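You operate a simulated robot arm through the tools that you are given. There is no shell and no other tool. Be economical: measure what you need, move in short steps, check, and stop when the job is done.

The job below is to be done with a simulated robot arm. You get a single attempt, and the scene is never put back.

Task
Frost is coming: empty the watering can into the tub, turn the tap off and cap it.
Fine: put the can back; the green foam cap goes down over the blue knob. Set down upright: watering can.

It is judged by the outcome, as a careful person would: the job done as asked, and still so three seconds after it is handed in. It fails if anything else is knocked over, pushed out of place, dropped, spilled or broken. Lids that push on must go on centred and level and be pressed home; caps that screw on are set level and turned clockwise until they are tight.

Robot
A 6-joint arm with a fingered hand, fixed in place. Base frame: the origin is at the foot of the arm, x ahead of it, y to its left, z up. Readings come in m, degrees, newtons and seconds.
Its first joint turns from -115.0 to 115.0 degrees. Payload 4 kg.
The tool frame sits at the grasp point between the pads (the TCP): z along the fingers, y along the line on which they close. The tips reach 0.026 m beyond it. The gripper opens to 0.164 m. The gripper's body begins 0.073 m behind the TCP. The gripper is a hand of 5 fingers: y runs from the thumb to the fingers, the wrist lies at [0, 0, -0.239] in the tool frame, and closing takes about 1.5 s.
Orientation is that of the tool frame in the base frame, as a unit quaternion [x, y, z, w]. With the fingers straight down and closing along the base's y, the tool's x points along the base's -x, its y along +y and its z along -z.

Tools
- The arm moves only by the tool arm_command. Its argument "series" is text: rows parted by semicolons, each of 6 numbers parted by spaces: the shift along the base's x, y, z in units of 100 mm (1.0 is 100 mm), then the turn, a rotation vector about the base's x, y, z in units of 120 degrees (1.0 is 120 degrees). In form: dx dy dz rx ry rz; .... A call has 1 to 12 rows; each row is the pose to reach, as a shift and turn from the pose commanded when the call began. "fingers" is the gripper command, from -1 (fully open) to 1 (shut), values between in proportion, set as the call begins (left out, the last holds). A call with a number of a shift or a turn outside -1 to 1 is refused whole. Rows are played at 5 a second. More than 0.05 m and 8.6 degrees between two rows, or a gripper value outside its range, and nothing of the call is played. A pose out of reach is approached as far as the arm can. The call stops where the force on the tool passes 40 N (or 10 N more than at its start, if that is more) or the arm is blocked; 0.2 s more then pass. The fingers move at their own pace (about 0.045 m/s each) and stop on an object; they squeeze with about 29 N. The grip force told is the motor's: it shows also when the fingers shut on nothing. Time passes only in rows, and 0.2 s behind the last, so rows that repeat a pose let the fingers close. It gives the time, the measured TCP pose, the force on the tool (base axes), the opening and the grip force at its end, in the units of the frame above (readings bear some noise), with the torque about the TCP (base axes, N m) and any sound that the robot's microphone picked up.
- Cameras (640 x 400 px; columns grow to the right, rows downward): "scene" is fixed at [0.22, -0.5083, 1.65]; the picture's right is [0.92, -0.39, 0.00], its down [-0.26, -0.62, -0.74] and it looks along [0.29, 0.68, -0.67] (base axes); focal length 224 px, centre (320, 200). "wrist" rides on the gripper at [0.051, -0.07, -0.093] in the tool frame; the picture's right is [0.81, 0.59, 0.00], its down [-0.43, 0.60, -0.68] and it looks along [-0.40, 0.55, 0.74] (tool axes); focal length 270 px, centre (320, 200). There is no depth. A picture from a camera that has moved, and an enlarged one, comes with that camera's place and axes in the base frame and with its lens. The place of the scene camera against the robot may be out by one fixed shift of up to 0.018 m in any direction.
- capture(camera): a new picture of that camera. It takes no simulated time.
- raise_lower(by): slides the trunk up (or, below 0, down) by that many m; the arm rides with it, the base frame stays. It gives what a move gives, with no picture.
- finger_targets(finger1, finger2, finger3, finger4, thumb_bend): sets how far each is bent, from 0 (flat) to 1 (curled in); at 0.3 the hand is open as for a grip, at 0.7 the pads meet at the TCP. One left out holds its place. A second passes; each finger stops where it meets its share of the squeeze, and holds until it gets a number again. A gripper value or a shape takes the hand back. It gives what a move gives, with no picture; readings hold the bend of each and the force on the fingers (four entries, about 0 where the hand has none), thumb and palm.
- grasp_type(shape): the hand has 5 fingers and takes this shape, open, in about a second: jaw (thumb against the fingers, like two jaws); tri (thumb and two fingers); tip (a fingertip pinch); poke (one finger out to press); point (the index stretched); flat (the hand flat); cup (the hand cupped); fist (a fist). The gripper value then closes the fingers along that shape, each until it touches; the sizes above hold for jaw. It gives what a move gives, with no picture.
- enlarge(camera, box): a new picture of the part [left, top, right, bottom] of that camera's present view, enlarged. It takes no simulated time.
- hand_in(): hands the job in; it is judged then, once.

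Go step by step. Nothing tells you positions but the pictures and the camera data: compare them with the known pose of the tool, close in by small moves and look again before you grip or let go. The budget is 120 turns and 84 pictures, counting those below and the enlarged ones. Unless the task says otherwise, let go and move clear before handing in, and close with one line.

The tools are called after "Request:" by a JSON object that holds its "api" and its "payload". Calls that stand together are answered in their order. arm_command: Moves the arm, as the interface text tells. Its arguments: {"type":"object","properties":{"series":{"type":"string"},"fingers":{"type":"number"}},"required":["series"]} The other tools are called the same way: raise_lower (by) slides the trunk up or down; grasp_type (shape) gives the hand a shape; finger_targets (finger1, finger2, finger3, finger4, thumb_bend) moves the fingers one by one; capture (camera) takes a picture; enlarge (camera, box) takes an enlarged picture of a part of a camera's view; hand_in () hands the job in.

At the start:

```text
time_s: 0.0
tool_pos: [0.4747, 0.1007, 1.4554]
orientation: [0.0, 1.0, 0.0, 0.0]
force: [-0.1, -0.4, -0.9]
wrist_torque: [0.0, 0.01, 0.03]
finger_gap: 0.1639
gripper_force: 0.0
shape: jaw
bend: [0.3, 0.3, 0.3, 0.3, 0.3]
finger forces: [0.0, 0.0, 0.0, 0.0, 0.0, 0.0]
trunk travel left (down, up): [-0.925, 0.065]
```

scene: 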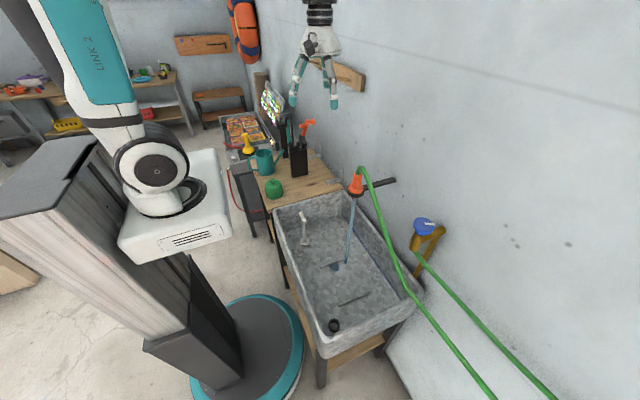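
wrist: 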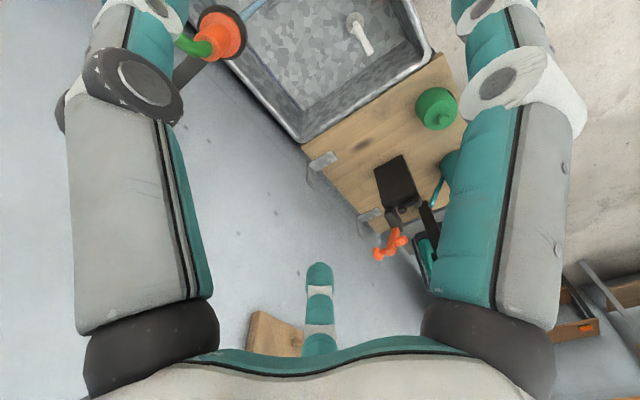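

I see a tub (stone sink) ahead, a small bench with a green foam cap and a teal can, and a wall with a tap and blue knob. I'll enlarge the views to identify each item.

Request:
{"api": "enlarge", "payload": {"camera": "scene", "box": [220, 80, 380, 220]}}

Request:
{"api": "enlarge", "payload": {"camera": "scene", "box": [280, 150, 480, 350]}}

```text
2.86 times, centred on (300, 150) of scene
camera zoom: at [0.22, -0.5083, 1.65], right [0.92, -0.39, 0.0], down [-0.26, -0.62, -0.74], along [0.29, 0.68, -0.67], focal length 641 px, centre (377, 343)
```

zoom: 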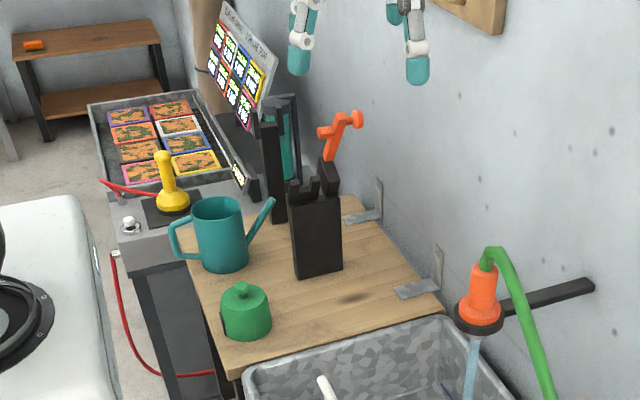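

```text
2.00 times, centred on (380, 250) of scene
camera zoom: at [0.22, -0.5083, 1.65], right [0.92, -0.39, 0.0], down [-0.26, -0.62, -0.74], along [0.29, 0.68, -0.67], focal length 449 px, centre (200, 100)
```

zoom: 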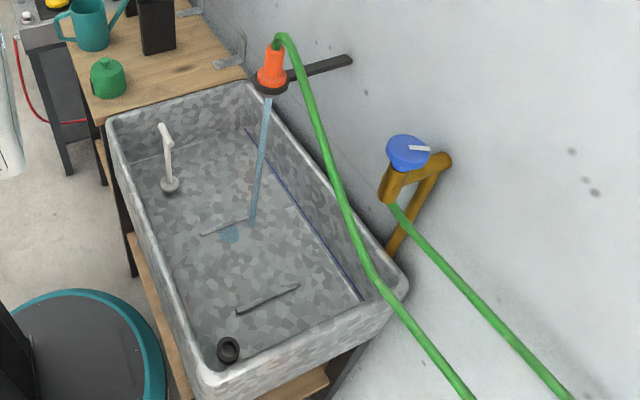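

The can sits near (0.36, 0.69), the foam cap near (0.35, 0.45), the tub spans x 0.32–0.72 and y -0.3–0.33, and the knob is near the wall at y about -0.15. I'll move toward the can side for a wrist view.

Request:
{"api": "arm_command", "payload": {"series": "-0.25 0.25 0 0 0 0;-0.5 0.5 0 0 0 0;-0.75 0.75 0 0 0 0;-1 1 0 0 0 0", "fingers": -1}}

Request:
{"api": "arm_command", "payload": {"series": "-0.2 0.4 0 0 0 0;-0.4 0.8 -0.1 0 0 0;-0.6 1 -0.4 0 0 0;-0.8 1 -0.7 0 0 0;-0.8 1 -1 0 0 0"}}

Request:
{"api": "capture", "payload": {"camera": "wrist"}}

```text
time_s: 1.0
tool_pos: [0.3725, 0.2011, 1.4566]
orientation: [0.0, 1.0, -0.001, 0.0]
force: [0.2, 0.4, -0.2]
wrist_torque: [0.01, -0.02, -0.03]
finger_gap: 0.1638
gripper_force: 0.1
shape: jaw
bend: [0.3, 0.3, 0.3, 0.3, 0.3]
finger forces: [0.0, 0.1, 0.1, 0.0, 0.1, 0.0]
trunk travel left (down, up): [-0.925, 0.065]
```

```text
time_s: 2.2
tool_pos: [0.296, 0.3012, 1.3552]
orientation: [0.001, 1.0, -0.001, 0.0]
force: [0.4, 0.6, -0.3]
wrist_torque: [-0.03, 0.0, -0.03]
finger_gap: 0.1637
gripper_force: 0.0
shape: jaw
bend: [0.3, 0.3, 0.3, 0.3, 0.3]
finger forces: [0.0, 0.0, 0.0, 0.0, 0.0, 0.0]
trunk travel left (down, up): [-0.925, 0.065]
```

```text
79 pictures are left
camera wrist: at [0.2447, 0.2311, 1.447], right [-0.81, 0.59, 0.0], down [0.43, 0.6, 0.68], along [0.4, 0.55, -0.74], focal length 270 px, centre (320, 200)
```

wrist: 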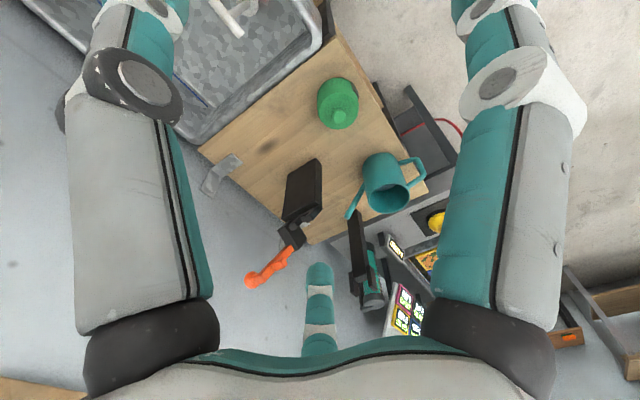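

The can's rim is centred near (0.36, 0.645, 1.00), spout about +x, handle about -x. The cap's top is near (0.358, 0.455, 0.93) and the nozzle near (0.575, 0.018, 1.17). I'll move over the can to refine.

Request:
{"api": "enlarge", "payload": {"camera": "wrist", "box": [300, 60, 460, 240]}}

Request:
{"api": "arm_command", "payload": {"series": "0 0.4 0 0 0 0;0 0.8 0 0 0 0;0 1 -0.4 0 0 0;0 1 -0.8 0 0 0;0 1 -1 0 0 0"}}

Request:
{"api": "capture", "payload": {"camera": "wrist"}}

Request:
{"api": "capture", "payload": {"camera": "scene"}}

```text
2.22 times, centred on (380, 150) of wrist
camera zoom: at [0.2447, 0.2311, 1.447], right [-0.81, 0.59, 0.0], down [0.43, 0.6, 0.68], along [0.4, 0.55, -0.74], focal length 601 px, centre (187, 311)
```

zoom: 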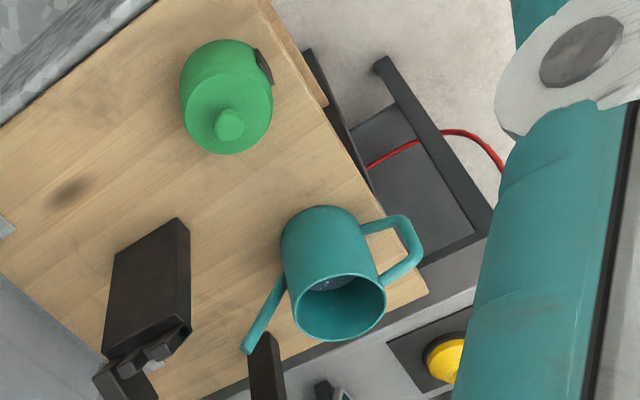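

```text
time_s: 3.4
tool_pos: [0.2954, 0.3987, 1.255]
orientation: [0.0, 1.0, 0.0, 0.001]
force: [0.9, 0.7, -0.1]
wrist_torque: [0.02, 0.03, 0.01]
finger_gap: 0.1639
gripper_force: 0.1
shape: jaw
bend: [0.3, 0.3, 0.3, 0.3, 0.3]
finger forces: [0.0, 0.0, 0.0, 0.1, 0.0, 0.1]
trunk travel left (down, up): [-0.925, 0.065]
```

```text
77 pictures are left
camera wrist: at [0.2452, 0.3297, 1.3472], right [-0.81, 0.59, 0.0], down [0.43, 0.6, 0.68], along [0.4, 0.55, -0.74], focal length 270 px, centre (320, 200)
```

wrist: 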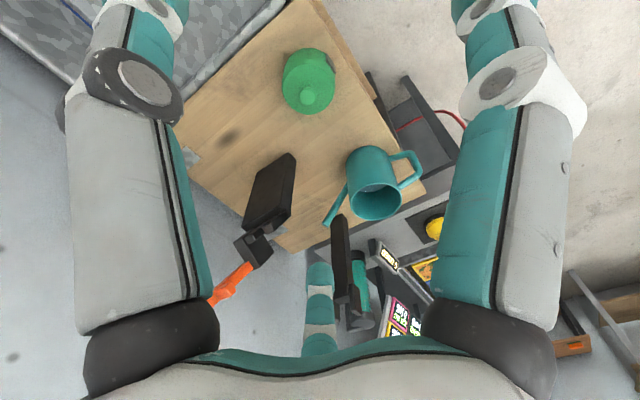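

```text
76 pictures are left
```

scene: 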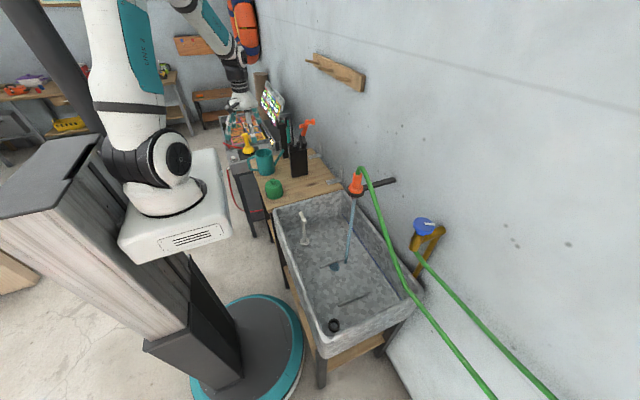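

The spout-handle line runs along x, so a top-down grip closing along y suits. I'll move to just above the can.

Request:
{"api": "arm_command", "payload": {"series": "0.3 0.3 0 0 0 0;0.6 0.6 0 0 0 0;0.6 1 -0.2 0 0 0;0.6 1 -0.6 0 0 0;0.6 1 -1 0 0 0"}}

Request:
{"api": "arm_command", "payload": {"series": "0 0.4 0 0 0 0;0 0.8 0 0 0 0;0 1 0 0 0 0"}}

Request:
{"api": "capture", "payload": {"camera": "wrist"}}

Request:
{"api": "enlarge", "payload": {"camera": "scene", "box": [200, 60, 360, 200]}}

```text
time_s: 4.6
tool_pos: [0.3553, 0.4997, 1.1583]
orientation: [0.0, 1.0, -0.001, 0.0]
force: [0.0, 1.1, 0.8]
wrist_torque: [0.01, 0.04, 0.0]
finger_gap: 0.1641
gripper_force: 0.0
shape: jaw
bend: [0.3, 0.3, 0.3, 0.3, 0.3]
finger forces: [0.0, 0.0, 0.1, 0.0, 0.1, 0.0]
trunk travel left (down, up): [-0.925, 0.065]
```

```text
time_s: 5.4
tool_pos: [0.3543, 0.6008, 1.1567]
orientation: [0.001, 1.0, 0.0, 0.0]
force: [-0.2, -0.6, -0.5]
wrist_torque: [-0.05, -0.02, -0.02]
finger_gap: 0.164
gripper_force: 0.0
shape: jaw
bend: [0.3, 0.3, 0.3, 0.3, 0.3]
finger forces: [0.0, 0.0, 0.0, 0.0, 0.0, 0.0]
trunk travel left (down, up): [-0.925, 0.065]
```

```text
75 pictures are left
camera wrist: at [0.3047, 0.5304, 1.2486], right [-0.81, 0.59, 0.0], down [0.43, 0.6, 0.68], along [0.4, 0.55, -0.74], focal length 270 px, centre (320, 200)
```

wrist: 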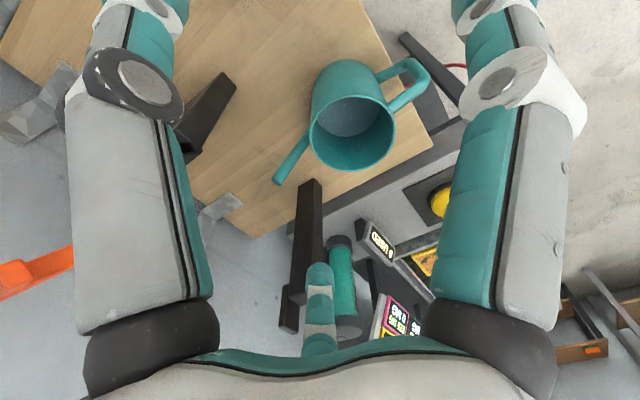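

```text
2.86 times, centred on (280, 130) of scene
camera zoom: at [0.22, -0.5083, 1.65], right [0.92, -0.39, 0.0], down [-0.26, -0.62, -0.74], along [0.29, 0.68, -0.67], focal length 641 px, centre (434, 400)
```

zoom: 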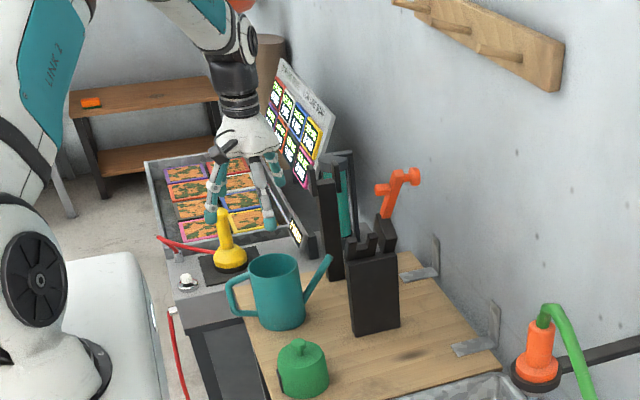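

The hand's finger layout matters for clearing the handle, so I'll zoom in on the hand before descending.

Request:
{"api": "enlarge", "payload": {"camera": "scene", "box": [200, 80, 270, 150]}}

Request:
{"api": "enlarge", "payload": {"camera": "wrist", "box": [40, 0, 600, 400]}}

```text
5.71 times, centred on (235, 115) of scene
camera zoom: at [0.22, -0.5083, 1.65], right [0.92, -0.39, 0.0], down [-0.26, -0.62, -0.74], along [0.29, 0.68, -0.67], focal length 1282 px, centre (806, 686)
```

zoom: 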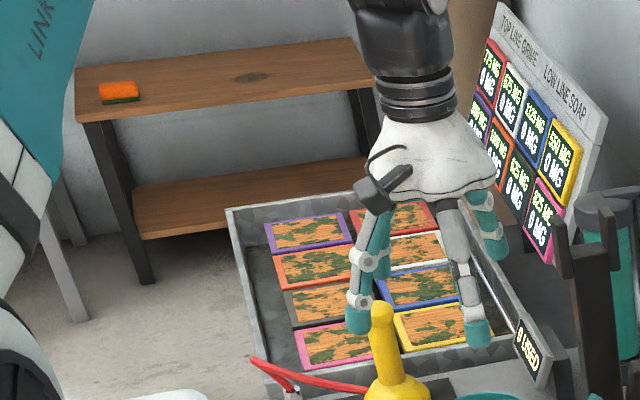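

```text
1.00 times, centred on (320, 200) of wrist
camera zoom: at [0.3047, 0.5304, 1.2486], right [-0.81, 0.59, 0.0], down [0.43, 0.6, 0.68], along [0.4, 0.55, -0.74], focal length 270 px, centre (320, 200)
```

zoom: 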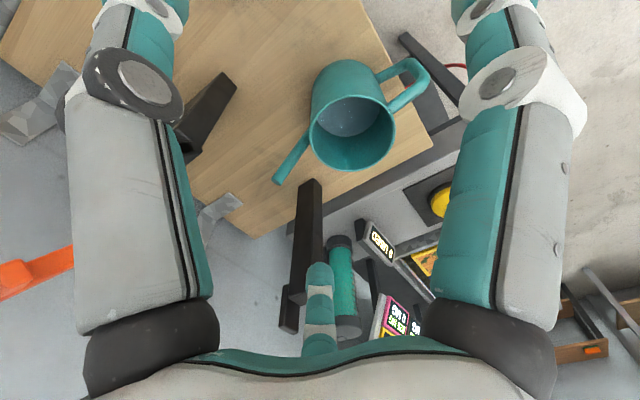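

The fingers sit radially around the palm, with one near the handle side. I'll try the "tri" shape (thumb and two fingers) and see which fingers get out of the way.

Request:
{"api": "grasp_type", "payload": {"shape": "tri"}}

Request:
{"api": "enlarge", "payload": {"camera": "scene", "box": [200, 80, 270, 150]}}

Request:
{"api": "capture", "payload": {"camera": "wrist"}}

```text
time_s: 6.3
tool_pos: [0.3553, 0.5989, 1.1579]
orientation: [0.0, 1.0, 0.0, 0.0]
force: [-0.6, 0.0, -0.7]
wrist_torque: [0.02, -0.02, -0.03]
finger_gap: 0.1639
gripper_force: 0.0
shape: tri
bend: [0.14, 0.3, 0.3, 0.14, 0.3]
finger forces: [0.0, 0.1, 0.0, 0.1, 0.0, 0.1]
trunk travel left (down, up): [-0.925, 0.065]
```

```text
5.71 times, centred on (235, 115) of scene
camera zoom: at [0.22, -0.5083, 1.65], right [0.92, -0.39, 0.0], down [-0.26, -0.62, -0.74], along [0.29, 0.68, -0.67], focal length 1282 px, centre (806, 686)
```

zoom: 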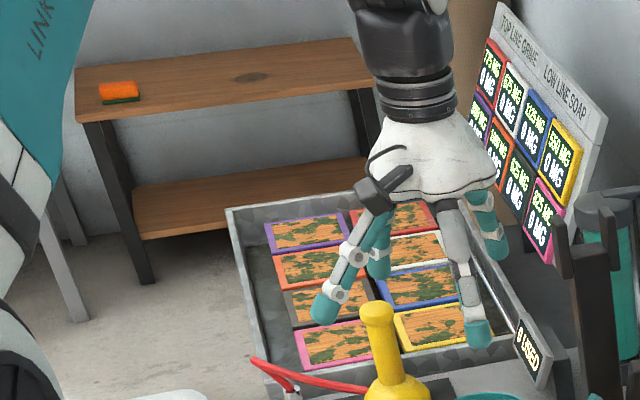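

```text
70 pictures are left
camera wrist: at [0.3047, 0.5295, 1.2487], right [-0.81, 0.59, 0.0], down [0.43, 0.6, 0.68], along [0.4, 0.55, -0.74], focal length 270 px, centre (320, 200)
```

wrist: 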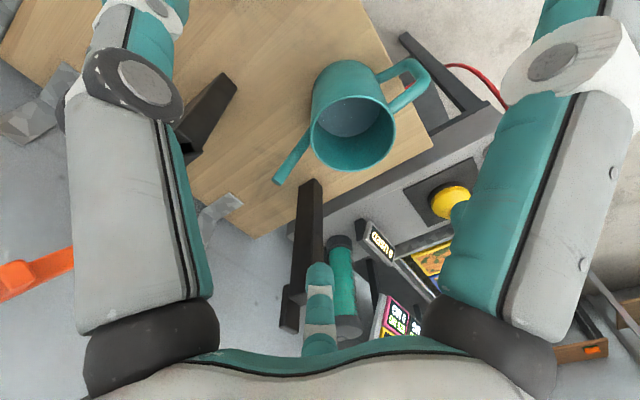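

In tri, fingers 1 and 4 spread wide, leaving thumb (-y) against two fingers (+y), which straddle spout and handle. I'll centre over the can at (0.357, 0.655) and descend partway.

Request:
{"api": "arm_command", "payload": {"series": "0.02 0.4 0 0 0 0;0.02 0.56 0 0 0 0;0.02 0.56 -0.4 0 0 0;0.02 0.56 -0.8 0 0 0;0.02 0.56 -0.95 0 0 0"}}

Request:
{"api": "capture", "payload": {"camera": "wrist"}}

Request:
{"api": "enlarge", "payload": {"camera": "scene", "box": [215, 90, 315, 190]}}

```text
time_s: 7.5
tool_pos: [0.3568, 0.6555, 1.0596]
orientation: [0.0, 1.0, 0.0, 0.0]
force: [-0.1, -0.5, -0.3]
wrist_torque: [0.01, -0.01, 0.0]
finger_gap: 0.1639
gripper_force: 0.1
shape: tri
bend: [0.14, 0.3, 0.3, 0.14, 0.3]
finger forces: [0.0, 0.0, 0.0, 0.0, 0.0, 0.0]
trunk travel left (down, up): [-0.925, 0.065]
```

```text
69 pictures are left
camera wrist: at [0.3074, 0.5867, 1.1518], right [-0.81, 0.59, 0.0], down [0.43, 0.6, 0.68], along [0.4, 0.55, -0.74], focal length 270 px, centre (320, 200)
```

wrist: 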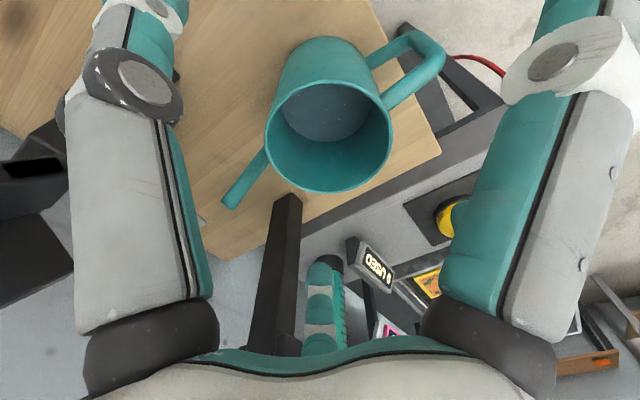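

```text
4.00 times, centred on (265, 140) of scene
camera zoom: at [0.22, -0.5083, 1.65], right [0.92, -0.39, 0.0], down [-0.26, -0.62, -0.74], along [0.29, 0.68, -0.67], focal length 897 px, centre (540, 440)
```

zoom: 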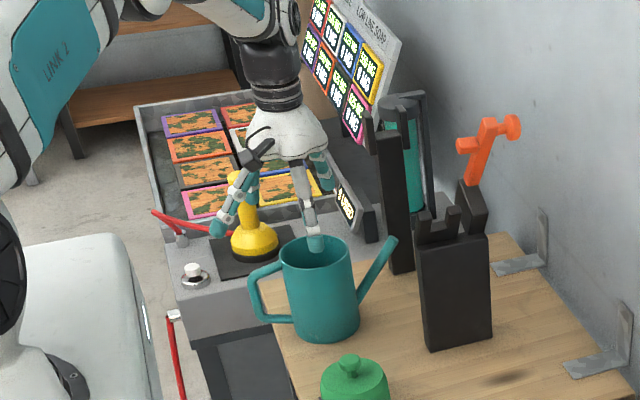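

Combining the wrist views puts the rim at (0.364, 0.675, 0.968), about 95 mm across, with spout and handle along x. I'll shift and descend to grip height.

Request:
{"api": "arm_command", "payload": {"series": "0.07 0.19 0 0 0 0;0.07 0.19 -0.3 0 0 0;0.07 0.19 -0.6 0 0 0;0.07 0.19 -0.8 0 0 0"}}

Request:
{"api": "capture", "payload": {"camera": "wrist"}}

Request:
{"api": "enlarge", "payload": {"camera": "scene", "box": [215, 90, 315, 190]}}

```text
time_s: 8.5
tool_pos: [0.3647, 0.6755, 0.9802]
orientation: [0.001, 1.0, 0.0, 0.0]
force: [0.7, -0.2, 0.0]
wrist_torque: [0.01, 0.01, 0.03]
finger_gap: 0.164
gripper_force: 0.1
shape: tri
bend: [0.14, 0.3, 0.3, 0.14, 0.3]
finger forces: [0.1, 0.0, 0.0, 0.0, 0.1, 0.1]
trunk travel left (down, up): [-0.925, 0.065]
```

```text
67 pictures are left
camera wrist: at [0.3136, 0.6051, 1.072], right [-0.81, 0.59, 0.0], down [0.43, 0.59, 0.68], along [0.4, 0.55, -0.74], focal length 270 px, centre (320, 200)
```

wrist: 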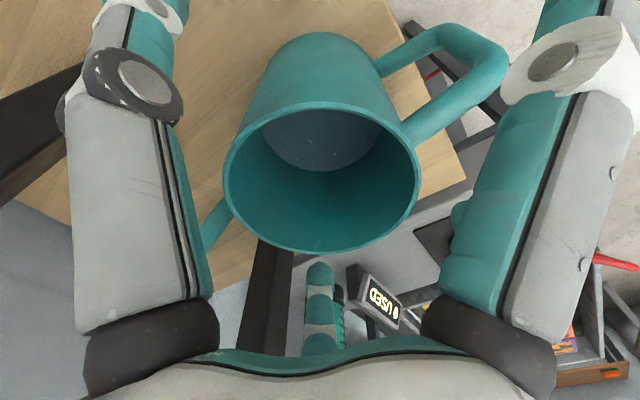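

```text
4.00 times, centred on (265, 140) of scene
camera zoom: at [0.22, -0.5083, 1.65], right [0.92, -0.39, 0.0], down [-0.26, -0.62, -0.74], along [0.29, 0.68, -0.67], focal length 897 px, centre (540, 440)
```

zoom: 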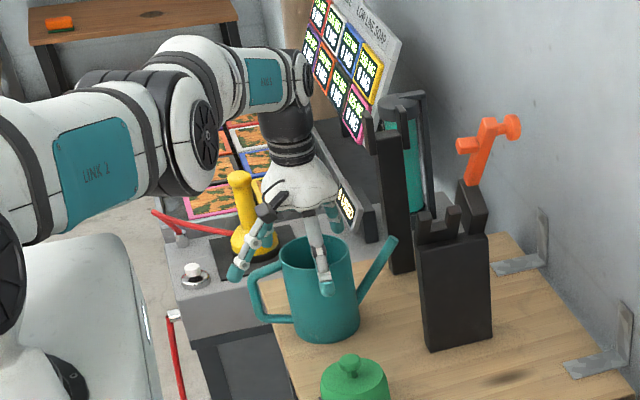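

The hand is centred over the can. I'll descend 50 mm and close.

Request:
{"api": "arm_command", "payload": {"series": "0 0 -0.25 0 0 0;0 0 -0.48 0 0 0;0 0 -0.48 0 0 0"}}

Request:
{"api": "enlarge", "payload": {"camera": "scene", "box": [215, 90, 315, 190]}}

Request:
{"api": "arm_command", "payload": {"series": "0 0 0 0 0 0;0 0 0 0 0 0;0 0 0 0 0 0;0 0 0 0 0 0;0 0 0 0 0 0;0 0 0 0 0 0;0 0 0 0 0 0;0 0 0 0 0 0;0 0 0 0 0 0;0 0 0 0 0 0", "fingers": 1}}

Request:
{"api": "enlarge", "payload": {"camera": "scene", "box": [215, 90, 315, 190]}}

Request:
{"api": "capture", "payload": {"camera": "wrist"}}

```text
time_s: 9.3
tool_pos: [0.3597, 0.6641, 0.9365]
orientation: [0.0, 1.0, 0.001, 0.0]
force: [0.5, 1.8, 3.5]
wrist_torque: [0.14, -0.15, 0.11]
finger_gap: 0.164
gripper_force: 0.1
shape: tri
bend: [0.14, 0.3, 0.28, 0.14, 0.3]
finger forces: [0.1, 0.0, 4.1, 0.0, 0.0, 0.0]
out of reach, approached as far as the arm can: row 1, 2, 3
trunk travel left (down, up): [-0.925, 0.065]
```

```text
4.00 times, centred on (265, 140) of scene
camera zoom: at [0.22, -0.5083, 1.65], right [0.92, -0.39, 0.0], down [-0.26, -0.62, -0.74], along [0.29, 0.68, -0.67], focal length 897 px, centre (540, 440)
```

zoom: 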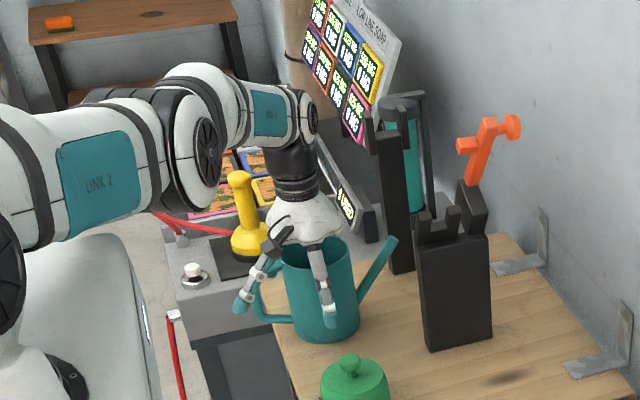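

```text
time_s: 11.5
tool_pos: [0.3604, 0.663, 0.9371]
orientation: [0.0, 1.0, 0.001, 0.0]
force: [-1.2, 0.1, 8.3]
wrist_torque: [-0.3, 0.08, 0.03]
finger_gap: 0.0842
gripper_force: 28.7
shape: tri
bend: [0.27, 0.33, 0.3, 0.27, 0.7]
finger forces: [0.0, 15.1, 23.9, 0.0, 29.7, 0.0]
trunk travel left (down, up): [-0.925, 0.065]
```

```text
4.00 times, centred on (265, 140) of scene
camera zoom: at [0.22, -0.5083, 1.65], right [0.92, -0.39, 0.0], down [-0.26, -0.62, -0.74], along [0.29, 0.68, -0.67], focal length 897 px, centre (540, 440)
```

zoom: 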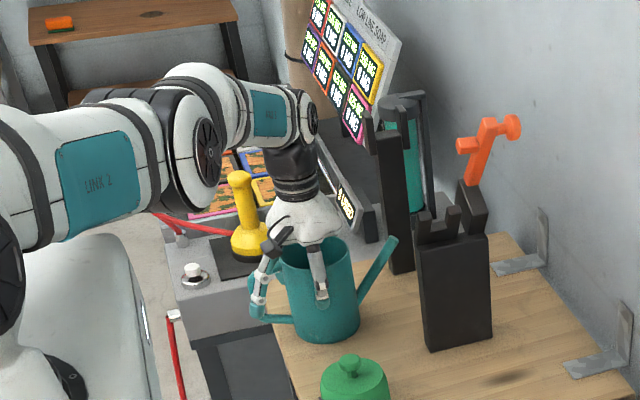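

```text
63 pictures are left
camera wrist: at [0.309, 0.5929, 1.0278], right [-0.81, 0.59, 0.0], down [0.43, 0.6, 0.68], along [0.4, 0.55, -0.74], focal length 270 px, centre (320, 200)
```

wrist: 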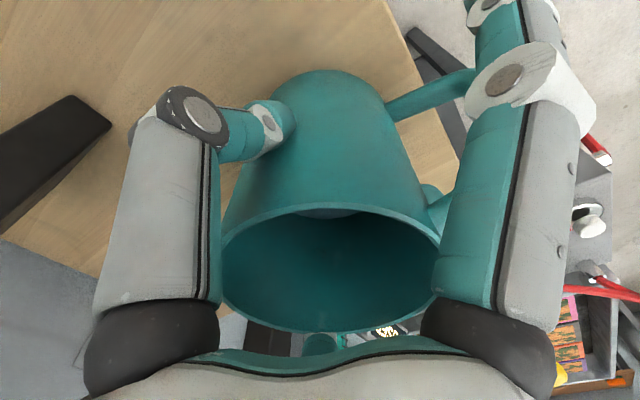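

The can is gripped firmly (thumb about 30 N against two fingers about 39 N). I'll lift a little and check that it holds.

Request:
{"api": "arm_command", "payload": {"series": "-0.02 -0.08 0.1 0 0 0;-0.03 -0.12 0.3 0 0 0;-0.03 -0.12 0.5 0 0 0"}}

Request:
{"api": "enlarge", "payload": {"camera": "scene", "box": [215, 90, 315, 190]}}

```text
time_s: 12.3
tool_pos: [0.3574, 0.6501, 0.9866]
orientation: [0.0, 1.0, -0.001, 0.0]
force: [-0.1, -0.6, -4.9]
wrist_torque: [-0.08, 0.06, -0.01]
finger_gap: 0.0833
gripper_force: 28.9
shape: tri
bend: [0.28, 0.33, 0.3, 0.28, 0.7]
finger forces: [0.0, 15.0, 19.9, 0.0, 26.6, 0.1]
trunk travel left (down, up): [-0.925, 0.065]
```

```text
4.00 times, centred on (265, 140) of scene
camera zoom: at [0.22, -0.5083, 1.65], right [0.92, -0.39, 0.0], down [-0.26, -0.62, -0.74], along [0.29, 0.68, -0.67], focal length 897 px, centre (540, 440)
```

zoom: 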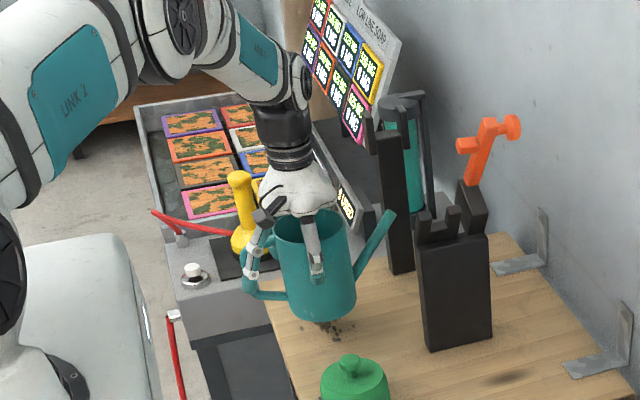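

The can is held, about 0.5 kg. Next I'll raise it, carry it toward the tub upright and yaw it clockwise so the spout will face back toward the tub's middle and the robot.

Request:
{"api": "arm_command", "payload": {"series": "-0.1 -0.1 0.4 0 0 0;-0.15 -0.3 0.7 0 0 -0.07;-0.15 -0.65 0.8 0 0 -0.14;-0.15 -1 0.8 0 0 -0.21;-0.15 -1 0.8 0 0 -0.28;-0.15 -1 0.8 0 0 -0.35;-0.15 -1 0.8 0 0 -0.42;-0.15 -1 0.8 0 0 -0.49;-0.15 -1 0.8 0 0 -0.56;-0.15 -1 0.8 0 0 -0.63;-0.15 -1 0.8 0 0 -0.7"}}

Request:
{"api": "arm_command", "payload": {"series": "0.2 -0.4 0 0 0 -0.07;0.4 -0.8 0 0 0 -0.14;0.65 -1 0 0 0 -0.21;0.9 -1 0 0 0 -0.28;0.9 -1 0 0 0 -0.3"}}

Request:
{"api": "arm_command", "payload": {"series": "0.05 -0.4 0 0 0 0;0.05 -0.8 0 0 0 0;0.05 -1 0 0 0 0"}}

Request:
{"api": "capture", "payload": {"camera": "scene"}}

Request:
{"api": "capture", "payload": {"camera": "wrist"}}

```text
time_s: 14.7
tool_pos: [0.341, 0.5504, 1.0671]
orientation: [0.67, 0.743, 0.0, 0.0]
force: [-0.1, 0.0, -3.6]
wrist_torque: [0.03, 0.08, 0.03]
finger_gap: 0.0826
gripper_force: 28.8
shape: tri
bend: [0.28, 0.33, 0.3, 0.28, 0.7]
finger forces: [0.0, 14.9, 19.8, 0.0, 26.3, 0.0]
trunk travel left (down, up): [-0.925, 0.065]
```

```text
time_s: 15.9
tool_pos: [0.4308, 0.4499, 1.0674]
orientation: [0.867, 0.499, 0.0, 0.001]
force: [-0.4, 0.6, -4.4]
wrist_torque: [0.09, 0.09, 0.03]
finger_gap: 0.0828
gripper_force: 29.3
shape: tri
bend: [0.28, 0.33, 0.3, 0.28, 0.7]
finger forces: [0.0, 15.0, 19.8, 0.0, 26.4, 0.0]
trunk travel left (down, up): [-0.925, 0.065]
```

```text
time_s: 16.7
tool_pos: [0.4361, 0.3514, 1.0691]
orientation: [0.866, 0.5, 0.0, 0.0]
force: [0.1, -1.0, -3.4]
wrist_torque: [0.07, 0.07, 0.0]
finger_gap: 0.0827
gripper_force: 29.0
shape: tri
bend: [0.28, 0.33, 0.3, 0.28, 0.7]
finger forces: [0.1, 14.8, 19.9, 0.0, 26.4, 0.0]
trunk travel left (down, up): [-0.925, 0.065]
```

```text
61 pictures are left
```

scene: 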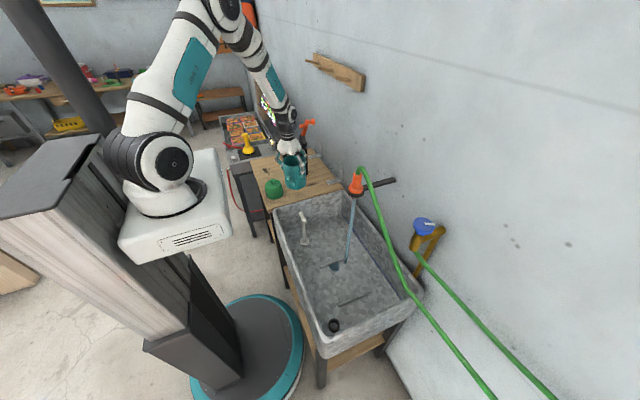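

```text
60 pictures are left
camera wrist: at [0.4026, 0.4287, 1.1595], right [0.91, 0.41, 0.0], down [0.3, -0.67, 0.68], along [0.28, -0.62, -0.74], focal length 270 px, centre (320, 200)
```

wrist: 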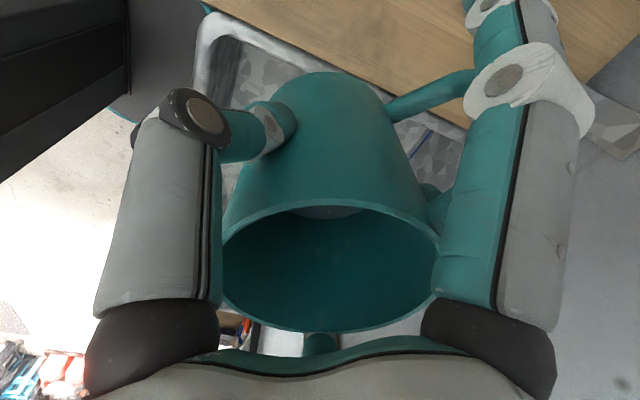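

The can is upright near the tub's end. I'll bring it over the tub at about (0.46, 0.21), then tilt.

Request:
{"api": "arm_command", "payload": {"series": "0.1 -0.4 0 0 0 0;0.2 -0.8 0 0 0 0;0.25 -1 0 0 0 0"}}

Request:
{"api": "arm_command", "payload": {"series": "0 -0.25 0 0 0 0;0 -0.4 0 0.0606 -0.035 0;0 -0.4 0 0.121 -0.07 0;0 -0.4 0 0.182 -0.105 0;0 -0.4 0 0.242 -0.14 0;0 -0.4 0 0.303 -0.175 0;0 -0.4 0 0.345 -0.2 0;0 -0.4 0 0.39 -0.225 0"}}

Request:
{"api": "capture", "payload": {"camera": "scene"}}

```text
time_s: 17.5
tool_pos: [0.462, 0.2478, 1.0692]
orientation: [0.866, 0.5, 0.0, 0.0]
force: [0.4, 0.4, -3.9]
wrist_torque: [0.11, 0.05, -0.02]
finger_gap: 0.0824
gripper_force: 29.2
shape: tri
bend: [0.28, 0.33, 0.3, 0.28, 0.7]
finger forces: [0.1, 14.6, 19.8, 0.1, 26.3, 0.0]
trunk travel left (down, up): [-0.925, 0.065]
```

```text
time_s: 19.3
tool_pos: [0.461, 0.2093, 1.0672]
orientation: [0.772, 0.445, 0.394, -0.227]
force: [0.1, 0.4, -3.3]
wrist_torque: [-0.06, 0.1, 0.0]
finger_gap: 0.0824
gripper_force: 29.3
shape: tri
bend: [0.28, 0.34, 0.3, 0.28, 0.7]
finger forces: [0.0, 13.9, 20.3, 0.0, 25.9, 0.0]
trunk travel left (down, up): [-0.925, 0.065]
```

```text
59 pictures are left
```

scene: 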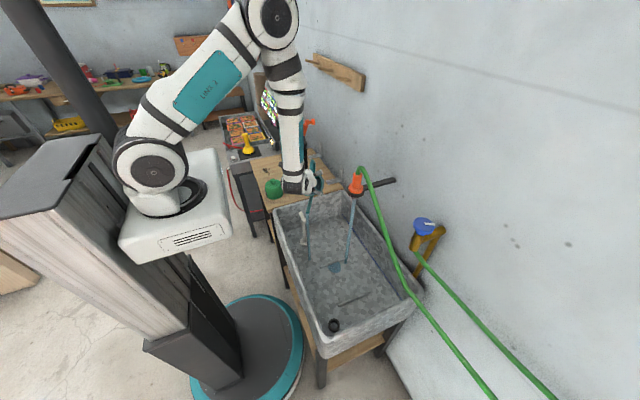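

Water is pouring in a clean stream into the tub at about 54° tilt. I'll continue tilting slowly.

Request:
{"api": "arm_command", "payload": {"series": "0 0 0 0.035 -0.02 0;0 0 0 0.07 -0.04 0;0 0 0 0.104 -0.06 0;0 0 0 0.139 -0.08 0;0 0 0 0.174 -0.1 0;0 0 0 0.208 -0.12 0;0 0 0 0.243 -0.14 0;0 0 0 0.277 -0.16 0;0 0 0 0.312 -0.18 0;0 0 0 0.346 -0.2 0"}}

Request:
{"api": "enlarge", "payload": {"camera": "scene", "box": [240, 110, 440, 290]}}

Request:
{"api": "capture", "payload": {"camera": "wrist"}}

```text
time_s: 21.5
tool_pos: [0.4657, 0.2099, 1.0687]
orientation: [0.686, 0.397, 0.527, -0.307]
force: [-0.3, -0.3, -1.3]
wrist_torque: [-0.03, 0.04, 0.04]
finger_gap: 0.0823
gripper_force: 29.2
shape: tri
bend: [0.28, 0.34, 0.3, 0.28, 0.7]
finger forces: [0.0, 14.4, 20.2, 0.0, 26.2, 0.0]
out of reach, approached as far as the arm can: row 5, 6, 7, 8, 9, 10
trunk travel left (down, up): [-0.925, 0.065]
```

```text
2.22 times, centred on (340, 200) of scene
camera zoom: at [0.22, -0.5083, 1.65], right [0.92, -0.39, 0.0], down [-0.26, -0.62, -0.74], along [0.29, 0.68, -0.67], focal length 498 px, centre (276, 200)
```

zoom: 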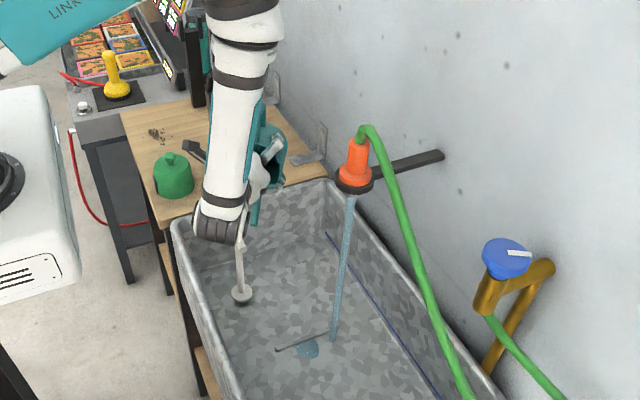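

```text
57 pictures are left
camera wrist: at [0.3671, 0.1771, 1.1409], right [0.62, -0.11, 0.78], down [0.14, -0.96, -0.24], along [0.78, 0.26, -0.58], focal length 270 px, centre (320, 200)
```

wrist: 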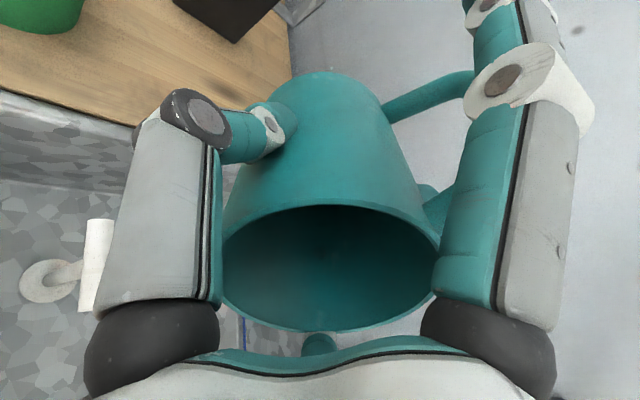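

Tilt stalled at about 75° by the wrist's limit; the weight has dropped to about 1.3 N. I'll shift outward to gain wrist range and finish the tilt.

Request:
{"api": "arm_command", "payload": {"series": "0.3 0.2 0 0 0 0;0.6 0.4 0 0 0 0;0.8 0.4 0.1 0 0 0;0.8 0.4 0.1 0 0 0;0.8 0.4 0.1 0 0 0;0.8 0.4 0.1 0 0 0"}}

Request:
{"api": "enlarge", "payload": {"camera": "scene", "box": [240, 110, 440, 290]}}

```text
time_s: 22.9
tool_pos: [0.545, 0.2513, 1.0774]
orientation: [0.686, 0.398, 0.526, -0.307]
force: [0.1, -0.7, -2.0]
wrist_torque: [-0.01, 0.06, 0.01]
finger_gap: 0.0822
gripper_force: 28.9
shape: tri
bend: [0.28, 0.34, 0.3, 0.28, 0.7]
finger forces: [0.0, 14.3, 20.3, 0.0, 26.1, 0.1]
trunk travel left (down, up): [-0.925, 0.065]
```

```text
2.22 times, centred on (340, 200) of scene
camera zoom: at [0.22, -0.5083, 1.65], right [0.92, -0.39, 0.0], down [-0.26, -0.62, -0.74], along [0.29, 0.68, -0.67], focal length 498 px, centre (276, 200)
```

zoom: 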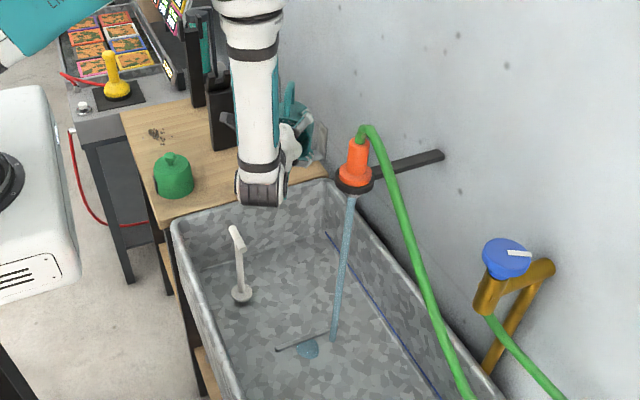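

No stream is visible now. I'll tilt further from here to be sure it is empty.

Request:
{"api": "arm_command", "payload": {"series": "0 0 0 0.052 -0.03 0;0 0 0 0.104 -0.06 0;0 0 0 0.156 -0.09 0;0 0 0 0.208 -0.12 0;0 0 0 0.26 -0.15 0;0 0 0 0.312 -0.18 0;0 0 0 0.312 -0.18 0;0 0 0 0.312 -0.18 0"}}

Request:
{"api": "enlarge", "payload": {"camera": "scene", "box": [260, 110, 400, 230]}}

```text
time_s: 24.7
tool_pos: [0.5541, 0.2527, 1.0824]
orientation: [0.655, 0.38, 0.564, -0.329]
force: [0.2, -0.3, -1.7]
wrist_torque: [-0.04, 0.06, -0.01]
finger_gap: 0.0818
gripper_force: 29.5
shape: tri
bend: [0.28, 0.34, 0.3, 0.28, 0.7]
finger forces: [0.1, 14.1, 20.3, 0.1, 26.1, 0.0]
out of reach, approached as far as the arm can: row 1, 2, 3, 4, 5, 6, 7, 8
trunk travel left (down, up): [-0.925, 0.065]
```

```text
3.33 times, centred on (330, 170) of scene
camera zoom: at [0.22, -0.5083, 1.65], right [0.92, -0.39, 0.0], down [-0.26, -0.62, -0.74], along [0.29, 0.68, -0.67], focal length 748 px, centre (287, 300)
```

zoom: 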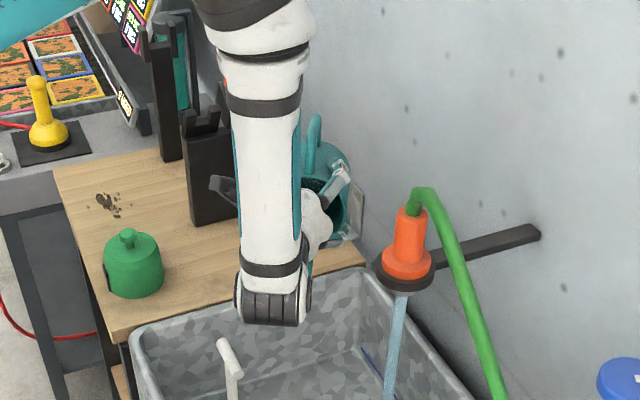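

The tilt is about 81° and the wrist is limiting. Lowering the trunk while raising the arm should change the arm's geometry and give more tilt.

Request:
{"api": "arm_command", "payload": {"series": "0 0 0.4 0 0 0;0 0 0.8 0 0 0;0 0 1 0 0 0"}}

Request:
{"api": "raise_lower", "payload": {"by": -0.1}}

Request:
{"api": "arm_command", "payload": {"series": "0 0 0.4 0 0 0;0 0 0.8 0 0 0;0 0 1 0 0 0"}}

Request:
{"api": "raise_lower", "payload": {"by": -0.1}}

Request:
{"api": "arm_command", "payload": {"series": "0 0 0 0.052 -0.03 0;0 0 0 0.104 -0.06 0;0 0 0 0.156 -0.09 0;0 0 0 0.208 -0.12 0;0 0 0 0.26 -0.15 0;0 0 0 0.26 -0.15 0;0 0 0 0.26 -0.15 0;0 0 0 0.26 -0.15 0"}}

Request:
{"api": "capture", "payload": {"camera": "scene"}}

```text
time_s: 25.5
tool_pos: [0.5544, 0.2522, 1.1824]
orientation: [0.655, 0.38, 0.564, -0.329]
force: [-0.3, 0.4, -1.2]
wrist_torque: [-0.06, 0.06, 0.0]
finger_gap: 0.0822
gripper_force: 29.2
shape: tri
bend: [0.28, 0.34, 0.3, 0.28, 0.7]
finger forces: [0.0, 14.1, 20.3, 0.1, 26.1, 0.1]
trunk travel left (down, up): [-0.925, 0.065]
```

```text
time_s: 26.8
tool_pos: [0.5565, 0.2526, 1.082]
orientation: [0.655, 0.38, 0.564, -0.328]
force: [-0.2, -0.2, -2.2]
wrist_torque: [-0.03, 0.03, 0.0]
finger_gap: 0.082
gripper_force: 29.6
shape: tri
bend: [0.28, 0.34, 0.3, 0.28, 0.7]
finger forces: [0.0, 14.1, 20.3, 0.0, 26.0, 0.0]
trunk travel left (down, up): [-0.825, 0.165]
```

```text
time_s: 27.6
tool_pos: [0.5543, 0.2517, 1.1826]
orientation: [0.655, 0.381, 0.563, -0.33]
force: [-0.1, 0.6, -1.9]
wrist_torque: [-0.01, 0.03, 0.01]
finger_gap: 0.0819
gripper_force: 28.8
shape: tri
bend: [0.28, 0.34, 0.3, 0.28, 0.7]
finger forces: [0.1, 14.0, 20.2, 0.0, 26.0, 0.0]
trunk travel left (down, up): [-0.825, 0.165]
```

```text
time_s: 29.0
tool_pos: [0.5538, 0.2507, 1.0812]
orientation: [0.655, 0.382, 0.563, -0.33]
force: [-0.4, 0.2, -1.5]
wrist_torque: [-0.04, 0.09, 0.0]
finger_gap: 0.0821
gripper_force: 28.9
shape: tri
bend: [0.28, 0.34, 0.3, 0.28, 0.7]
finger forces: [0.0, 14.0, 20.4, 0.1, 26.1, 0.0]
trunk travel left (down, up): [-0.725, 0.265]
```

```text
time_s: 30.8
tool_pos: [0.5655, 0.2589, 1.0946]
orientation: [0.605, 0.352, 0.617, -0.359]
force: [0.3, 0.3, -0.9]
wrist_torque: [-0.06, 0.04, 0.02]
finger_gap: 0.0819
gripper_force: 29.0
shape: tri
bend: [0.28, 0.34, 0.3, 0.28, 0.7]
finger forces: [0.0, 14.1, 20.4, 0.1, 25.9, 0.0]
out of reach, approached as far as the arm can: row 2, 3, 4, 5, 6, 7, 8
trunk travel left (down, up): [-0.725, 0.265]
```

```text
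54 pictures are left
```

scene: 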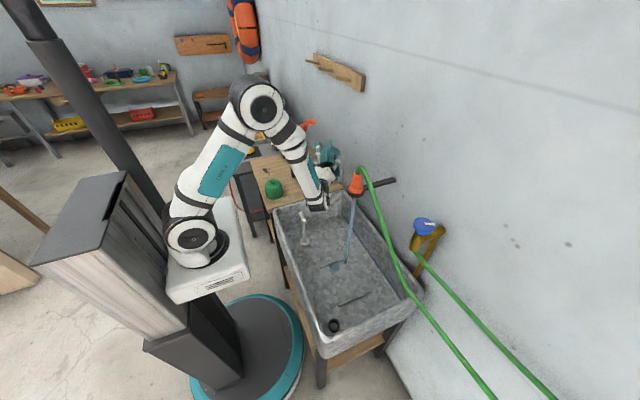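

Tilt is now about 91° with the spout straight down and no stream. I'll check inside the can.

Request:
{"api": "capture", "payload": {"camera": "wrist"}}

Request:
{"api": "enlarge", "payload": {"camera": "scene", "box": [280, 130, 400, 230]}}

```text
53 pictures are left
camera wrist: at [0.4582, 0.2112, 1.1416], right [0.5, -0.3, 0.81], down [0.19, -0.88, -0.45], along [0.84, 0.38, -0.38], focal length 270 px, centre (320, 200)
```

wrist: 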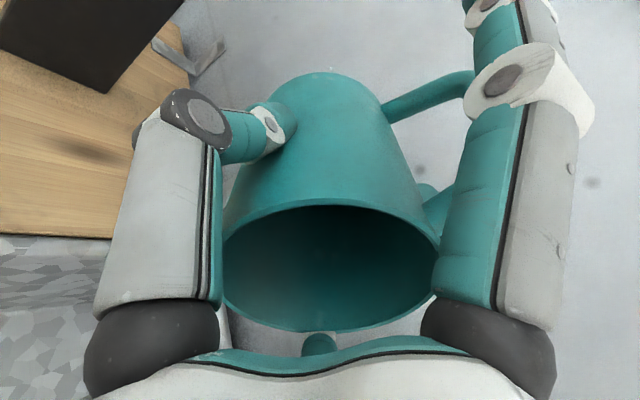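

```text
4.00 times, centred on (340, 180) of scene
camera zoom: at [0.22, -0.5083, 1.65], right [0.92, -0.39, 0.0], down [-0.26, -0.62, -0.74], along [0.29, 0.68, -0.67], focal length 897 px, centre (240, 280)
```

zoom: 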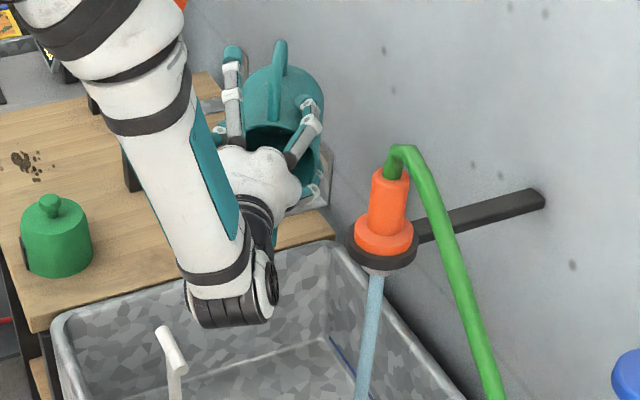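

The can is empty and dry inside. I'll bring it upright again over the tub, then carry it back, yawing counter-clockwise.

Request:
{"api": "arm_command", "payload": {"series": "0 0 0 -0.0596 0.0345 0;0 0 0 -0.119 0.069 0;0 0 0 -0.179 0.1035 0;0 0 0 -0.238 0.138 0;0 0 0 -0.298 0.1725 0;0 0 0 -0.358 0.207 0;0 0 0 -0.417 0.2415 0;0 0 0 -0.477 0.276 0;0 0 0 -0.536 0.3105 0;0 0 0 -0.596 0.345 0;0 0 0 -0.656 0.379 0"}}

Request:
{"api": "arm_command", "payload": {"series": "-0.4 0 0 0 0 0.07;-0.8 0 0 0 0 0.14;-1 0.3 0 0 0 0.21;-1 0.7 0 0 0 0.28;-1 0.9 0 0 0 0.35"}}

```text
time_s: 33.2
tool_pos: [0.5659, 0.2589, 1.0949]
orientation: [0.866, 0.5, -0.002, -0.003]
force: [-0.3, 0.1, -1.2]
wrist_torque: [0.03, 0.02, 0.02]
finger_gap: 0.0811
gripper_force: 29.2
shape: tri
bend: [0.28, 0.34, 0.3, 0.28, 0.7]
finger forces: [0.0, 14.0, 17.9, 0.0, 25.2, 0.0]
trunk travel left (down, up): [-0.725, 0.265]
```

```text
time_s: 34.4
tool_pos: [0.4635, 0.3497, 1.0942]
orientation: [0.628, 0.778, -0.002, -0.003]
force: [-0.1, -0.5, -0.8]
wrist_torque: [-0.01, 0.03, 0.0]
finger_gap: 0.0816
gripper_force: 28.6
shape: tri
bend: [0.28, 0.34, 0.3, 0.28, 0.7]
finger forces: [0.0, 14.0, 18.0, 0.0, 25.2, 0.0]
trunk travel left (down, up): [-0.725, 0.265]
```

Upright again. Continuing back toward the stand position and finishing the yaw.

Request:
{"api": "arm_command", "payload": {"series": "-0.35 0.1 0 0 0 0.065;-0.7 0.3 0 0 0 0.13;-1 0.6 0 0 0 0.195;-1 1 0 0 0 0.26;-1 1 0 0 0 0.325;-1 1 0 0 0 0.39;-1 1 0 0 0 0.455;-1 1 0 0 0 0.52;-1 1 0 0 0 0.585;-1 1 0 0 0 0.65"}}

Request:
{"api": "arm_command", "payload": {"series": "-0.03 0.4 0 0 0 0;-0.03 0.8 0 0 0 0;-0.03 1 0 0 0 0"}}

Request:
{"api": "arm_command", "payload": {"series": "0 0.4 0 0 0 0;0 0.8 0 0 0 0;0 1 -0.2 0 0 0;0 1 -0.6 0 0 0"}}

Request:
{"api": "enlarge", "payload": {"camera": "scene", "box": [215, 90, 315, 190]}}

Request:
{"api": "capture", "payload": {"camera": "wrist"}}

```text
time_s: 36.6
tool_pos: [0.3646, 0.451, 1.0941]
orientation: [-0.001, 1.0, -0.003, -0.002]
force: [-0.1, 0.1, -2.2]
wrist_torque: [0.0, -0.01, -0.01]
finger_gap: 0.0813
gripper_force: 28.7
shape: tri
bend: [0.28, 0.34, 0.3, 0.28, 0.7]
finger forces: [0.0, 13.9, 18.2, 0.1, 25.1, 0.0]
trunk travel left (down, up): [-0.725, 0.265]
```

```text
time_s: 37.4
tool_pos: [0.3619, 0.5493, 1.0947]
orientation: [0.001, 1.0, -0.004, -0.003]
force: [0.4, 0.2, -1.5]
wrist_torque: [-0.05, -0.02, 0.01]
finger_gap: 0.0814
gripper_force: 29.4
shape: tri
bend: [0.28, 0.34, 0.3, 0.28, 0.7]
finger forces: [0.1, 13.8, 18.2, 0.0, 25.2, 0.0]
trunk travel left (down, up): [-0.725, 0.265]
```

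```text
time_s: 38.4
tool_pos: [0.3622, 0.6501, 1.0336]
orientation: [0.001, 1.0, -0.004, -0.001]
force: [-0.4, 0.1, -1.8]
wrist_torque: [-0.05, 0.03, -0.01]
finger_gap: 0.0815
gripper_force: 29.0
shape: tri
bend: [0.28, 0.34, 0.3, 0.28, 0.7]
finger forces: [0.1, 13.8, 18.3, 0.1, 25.3, 0.1]
trunk travel left (down, up): [-0.725, 0.265]
```

```text
4.00 times, centred on (265, 140) of scene
camera zoom: at [0.22, -0.5083, 1.65], right [0.92, -0.39, 0.0], down [-0.26, -0.62, -0.74], along [0.29, 0.68, -0.67], focal length 897 px, centre (540, 440)
```

zoom: 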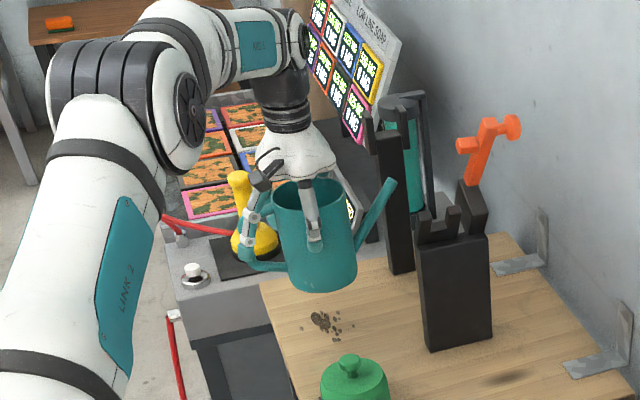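

```text
50 pictures are left
camera wrist: at [0.3127, 0.5816, 1.1262], right [-0.81, 0.59, 0.0], down [0.44, 0.6, 0.67], along [0.4, 0.54, -0.74], focal length 270 px, centre (320, 200)
```

wrist: 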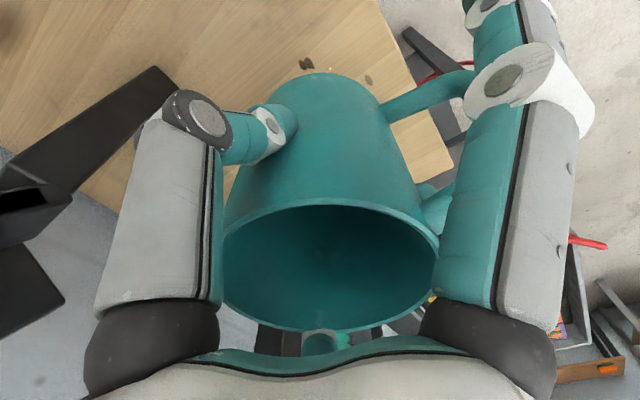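

The can is above its original spot. I'll lower it to the original grip pose, watching for contact.

Request:
{"api": "arm_command", "payload": {"series": "0 0.13 -0.3 0 0 0;-0.01 0.13 -0.7 0 0 0;-0.01 0.13 -0.88 0 0 0;-0.01 0.13 -0.94 0 0 0"}}

Request:
{"api": "enlarge", "payload": {"camera": "scene", "box": [215, 90, 315, 190]}}

```text
time_s: 39.4
tool_pos: [0.3605, 0.663, 0.9403]
orientation: [0.0, 1.0, -0.002, -0.002]
force: [0.1, -0.8, -2.2]
wrist_torque: [-0.06, 0.02, 0.01]
finger_gap: 0.0811
gripper_force: 28.6
shape: tri
bend: [0.28, 0.34, 0.3, 0.28, 0.7]
finger forces: [0.0, 13.8, 18.3, 0.2, 25.2, 0.0]
trunk travel left (down, up): [-0.725, 0.265]
```

```text
4.00 times, centred on (265, 140) of scene
camera zoom: at [0.22, -0.5083, 1.65], right [0.92, -0.39, 0.0], down [-0.26, -0.62, -0.74], along [0.29, 0.68, -0.67], focal length 897 px, centre (540, 440)
```

zoom: 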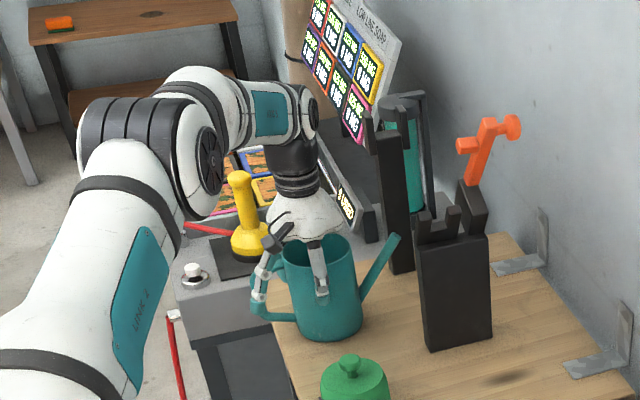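

Nearly down; I'll lower by a few millimetres until light contact.

Request:
{"api": "arm_command", "payload": {"series": "0 0 -0.02 0 0 0;0 0 -0.04 0 0 0;0 0 -0.04 0 0 0"}}

```text
time_s: 40.2
tool_pos: [0.3611, 0.6628, 0.9373]
orientation: [0.001, 1.0, -0.003, -0.001]
force: [0.7, 1.6, 5.0]
wrist_torque: [0.0, 0.08, -0.05]
finger_gap: 0.0816
gripper_force: 29.0
shape: tri
bend: [0.28, 0.34, 0.3, 0.28, 0.7]
finger forces: [0.0, 14.4, 20.2, 0.1, 25.7, 0.0]
trunk travel left (down, up): [-0.725, 0.265]
```

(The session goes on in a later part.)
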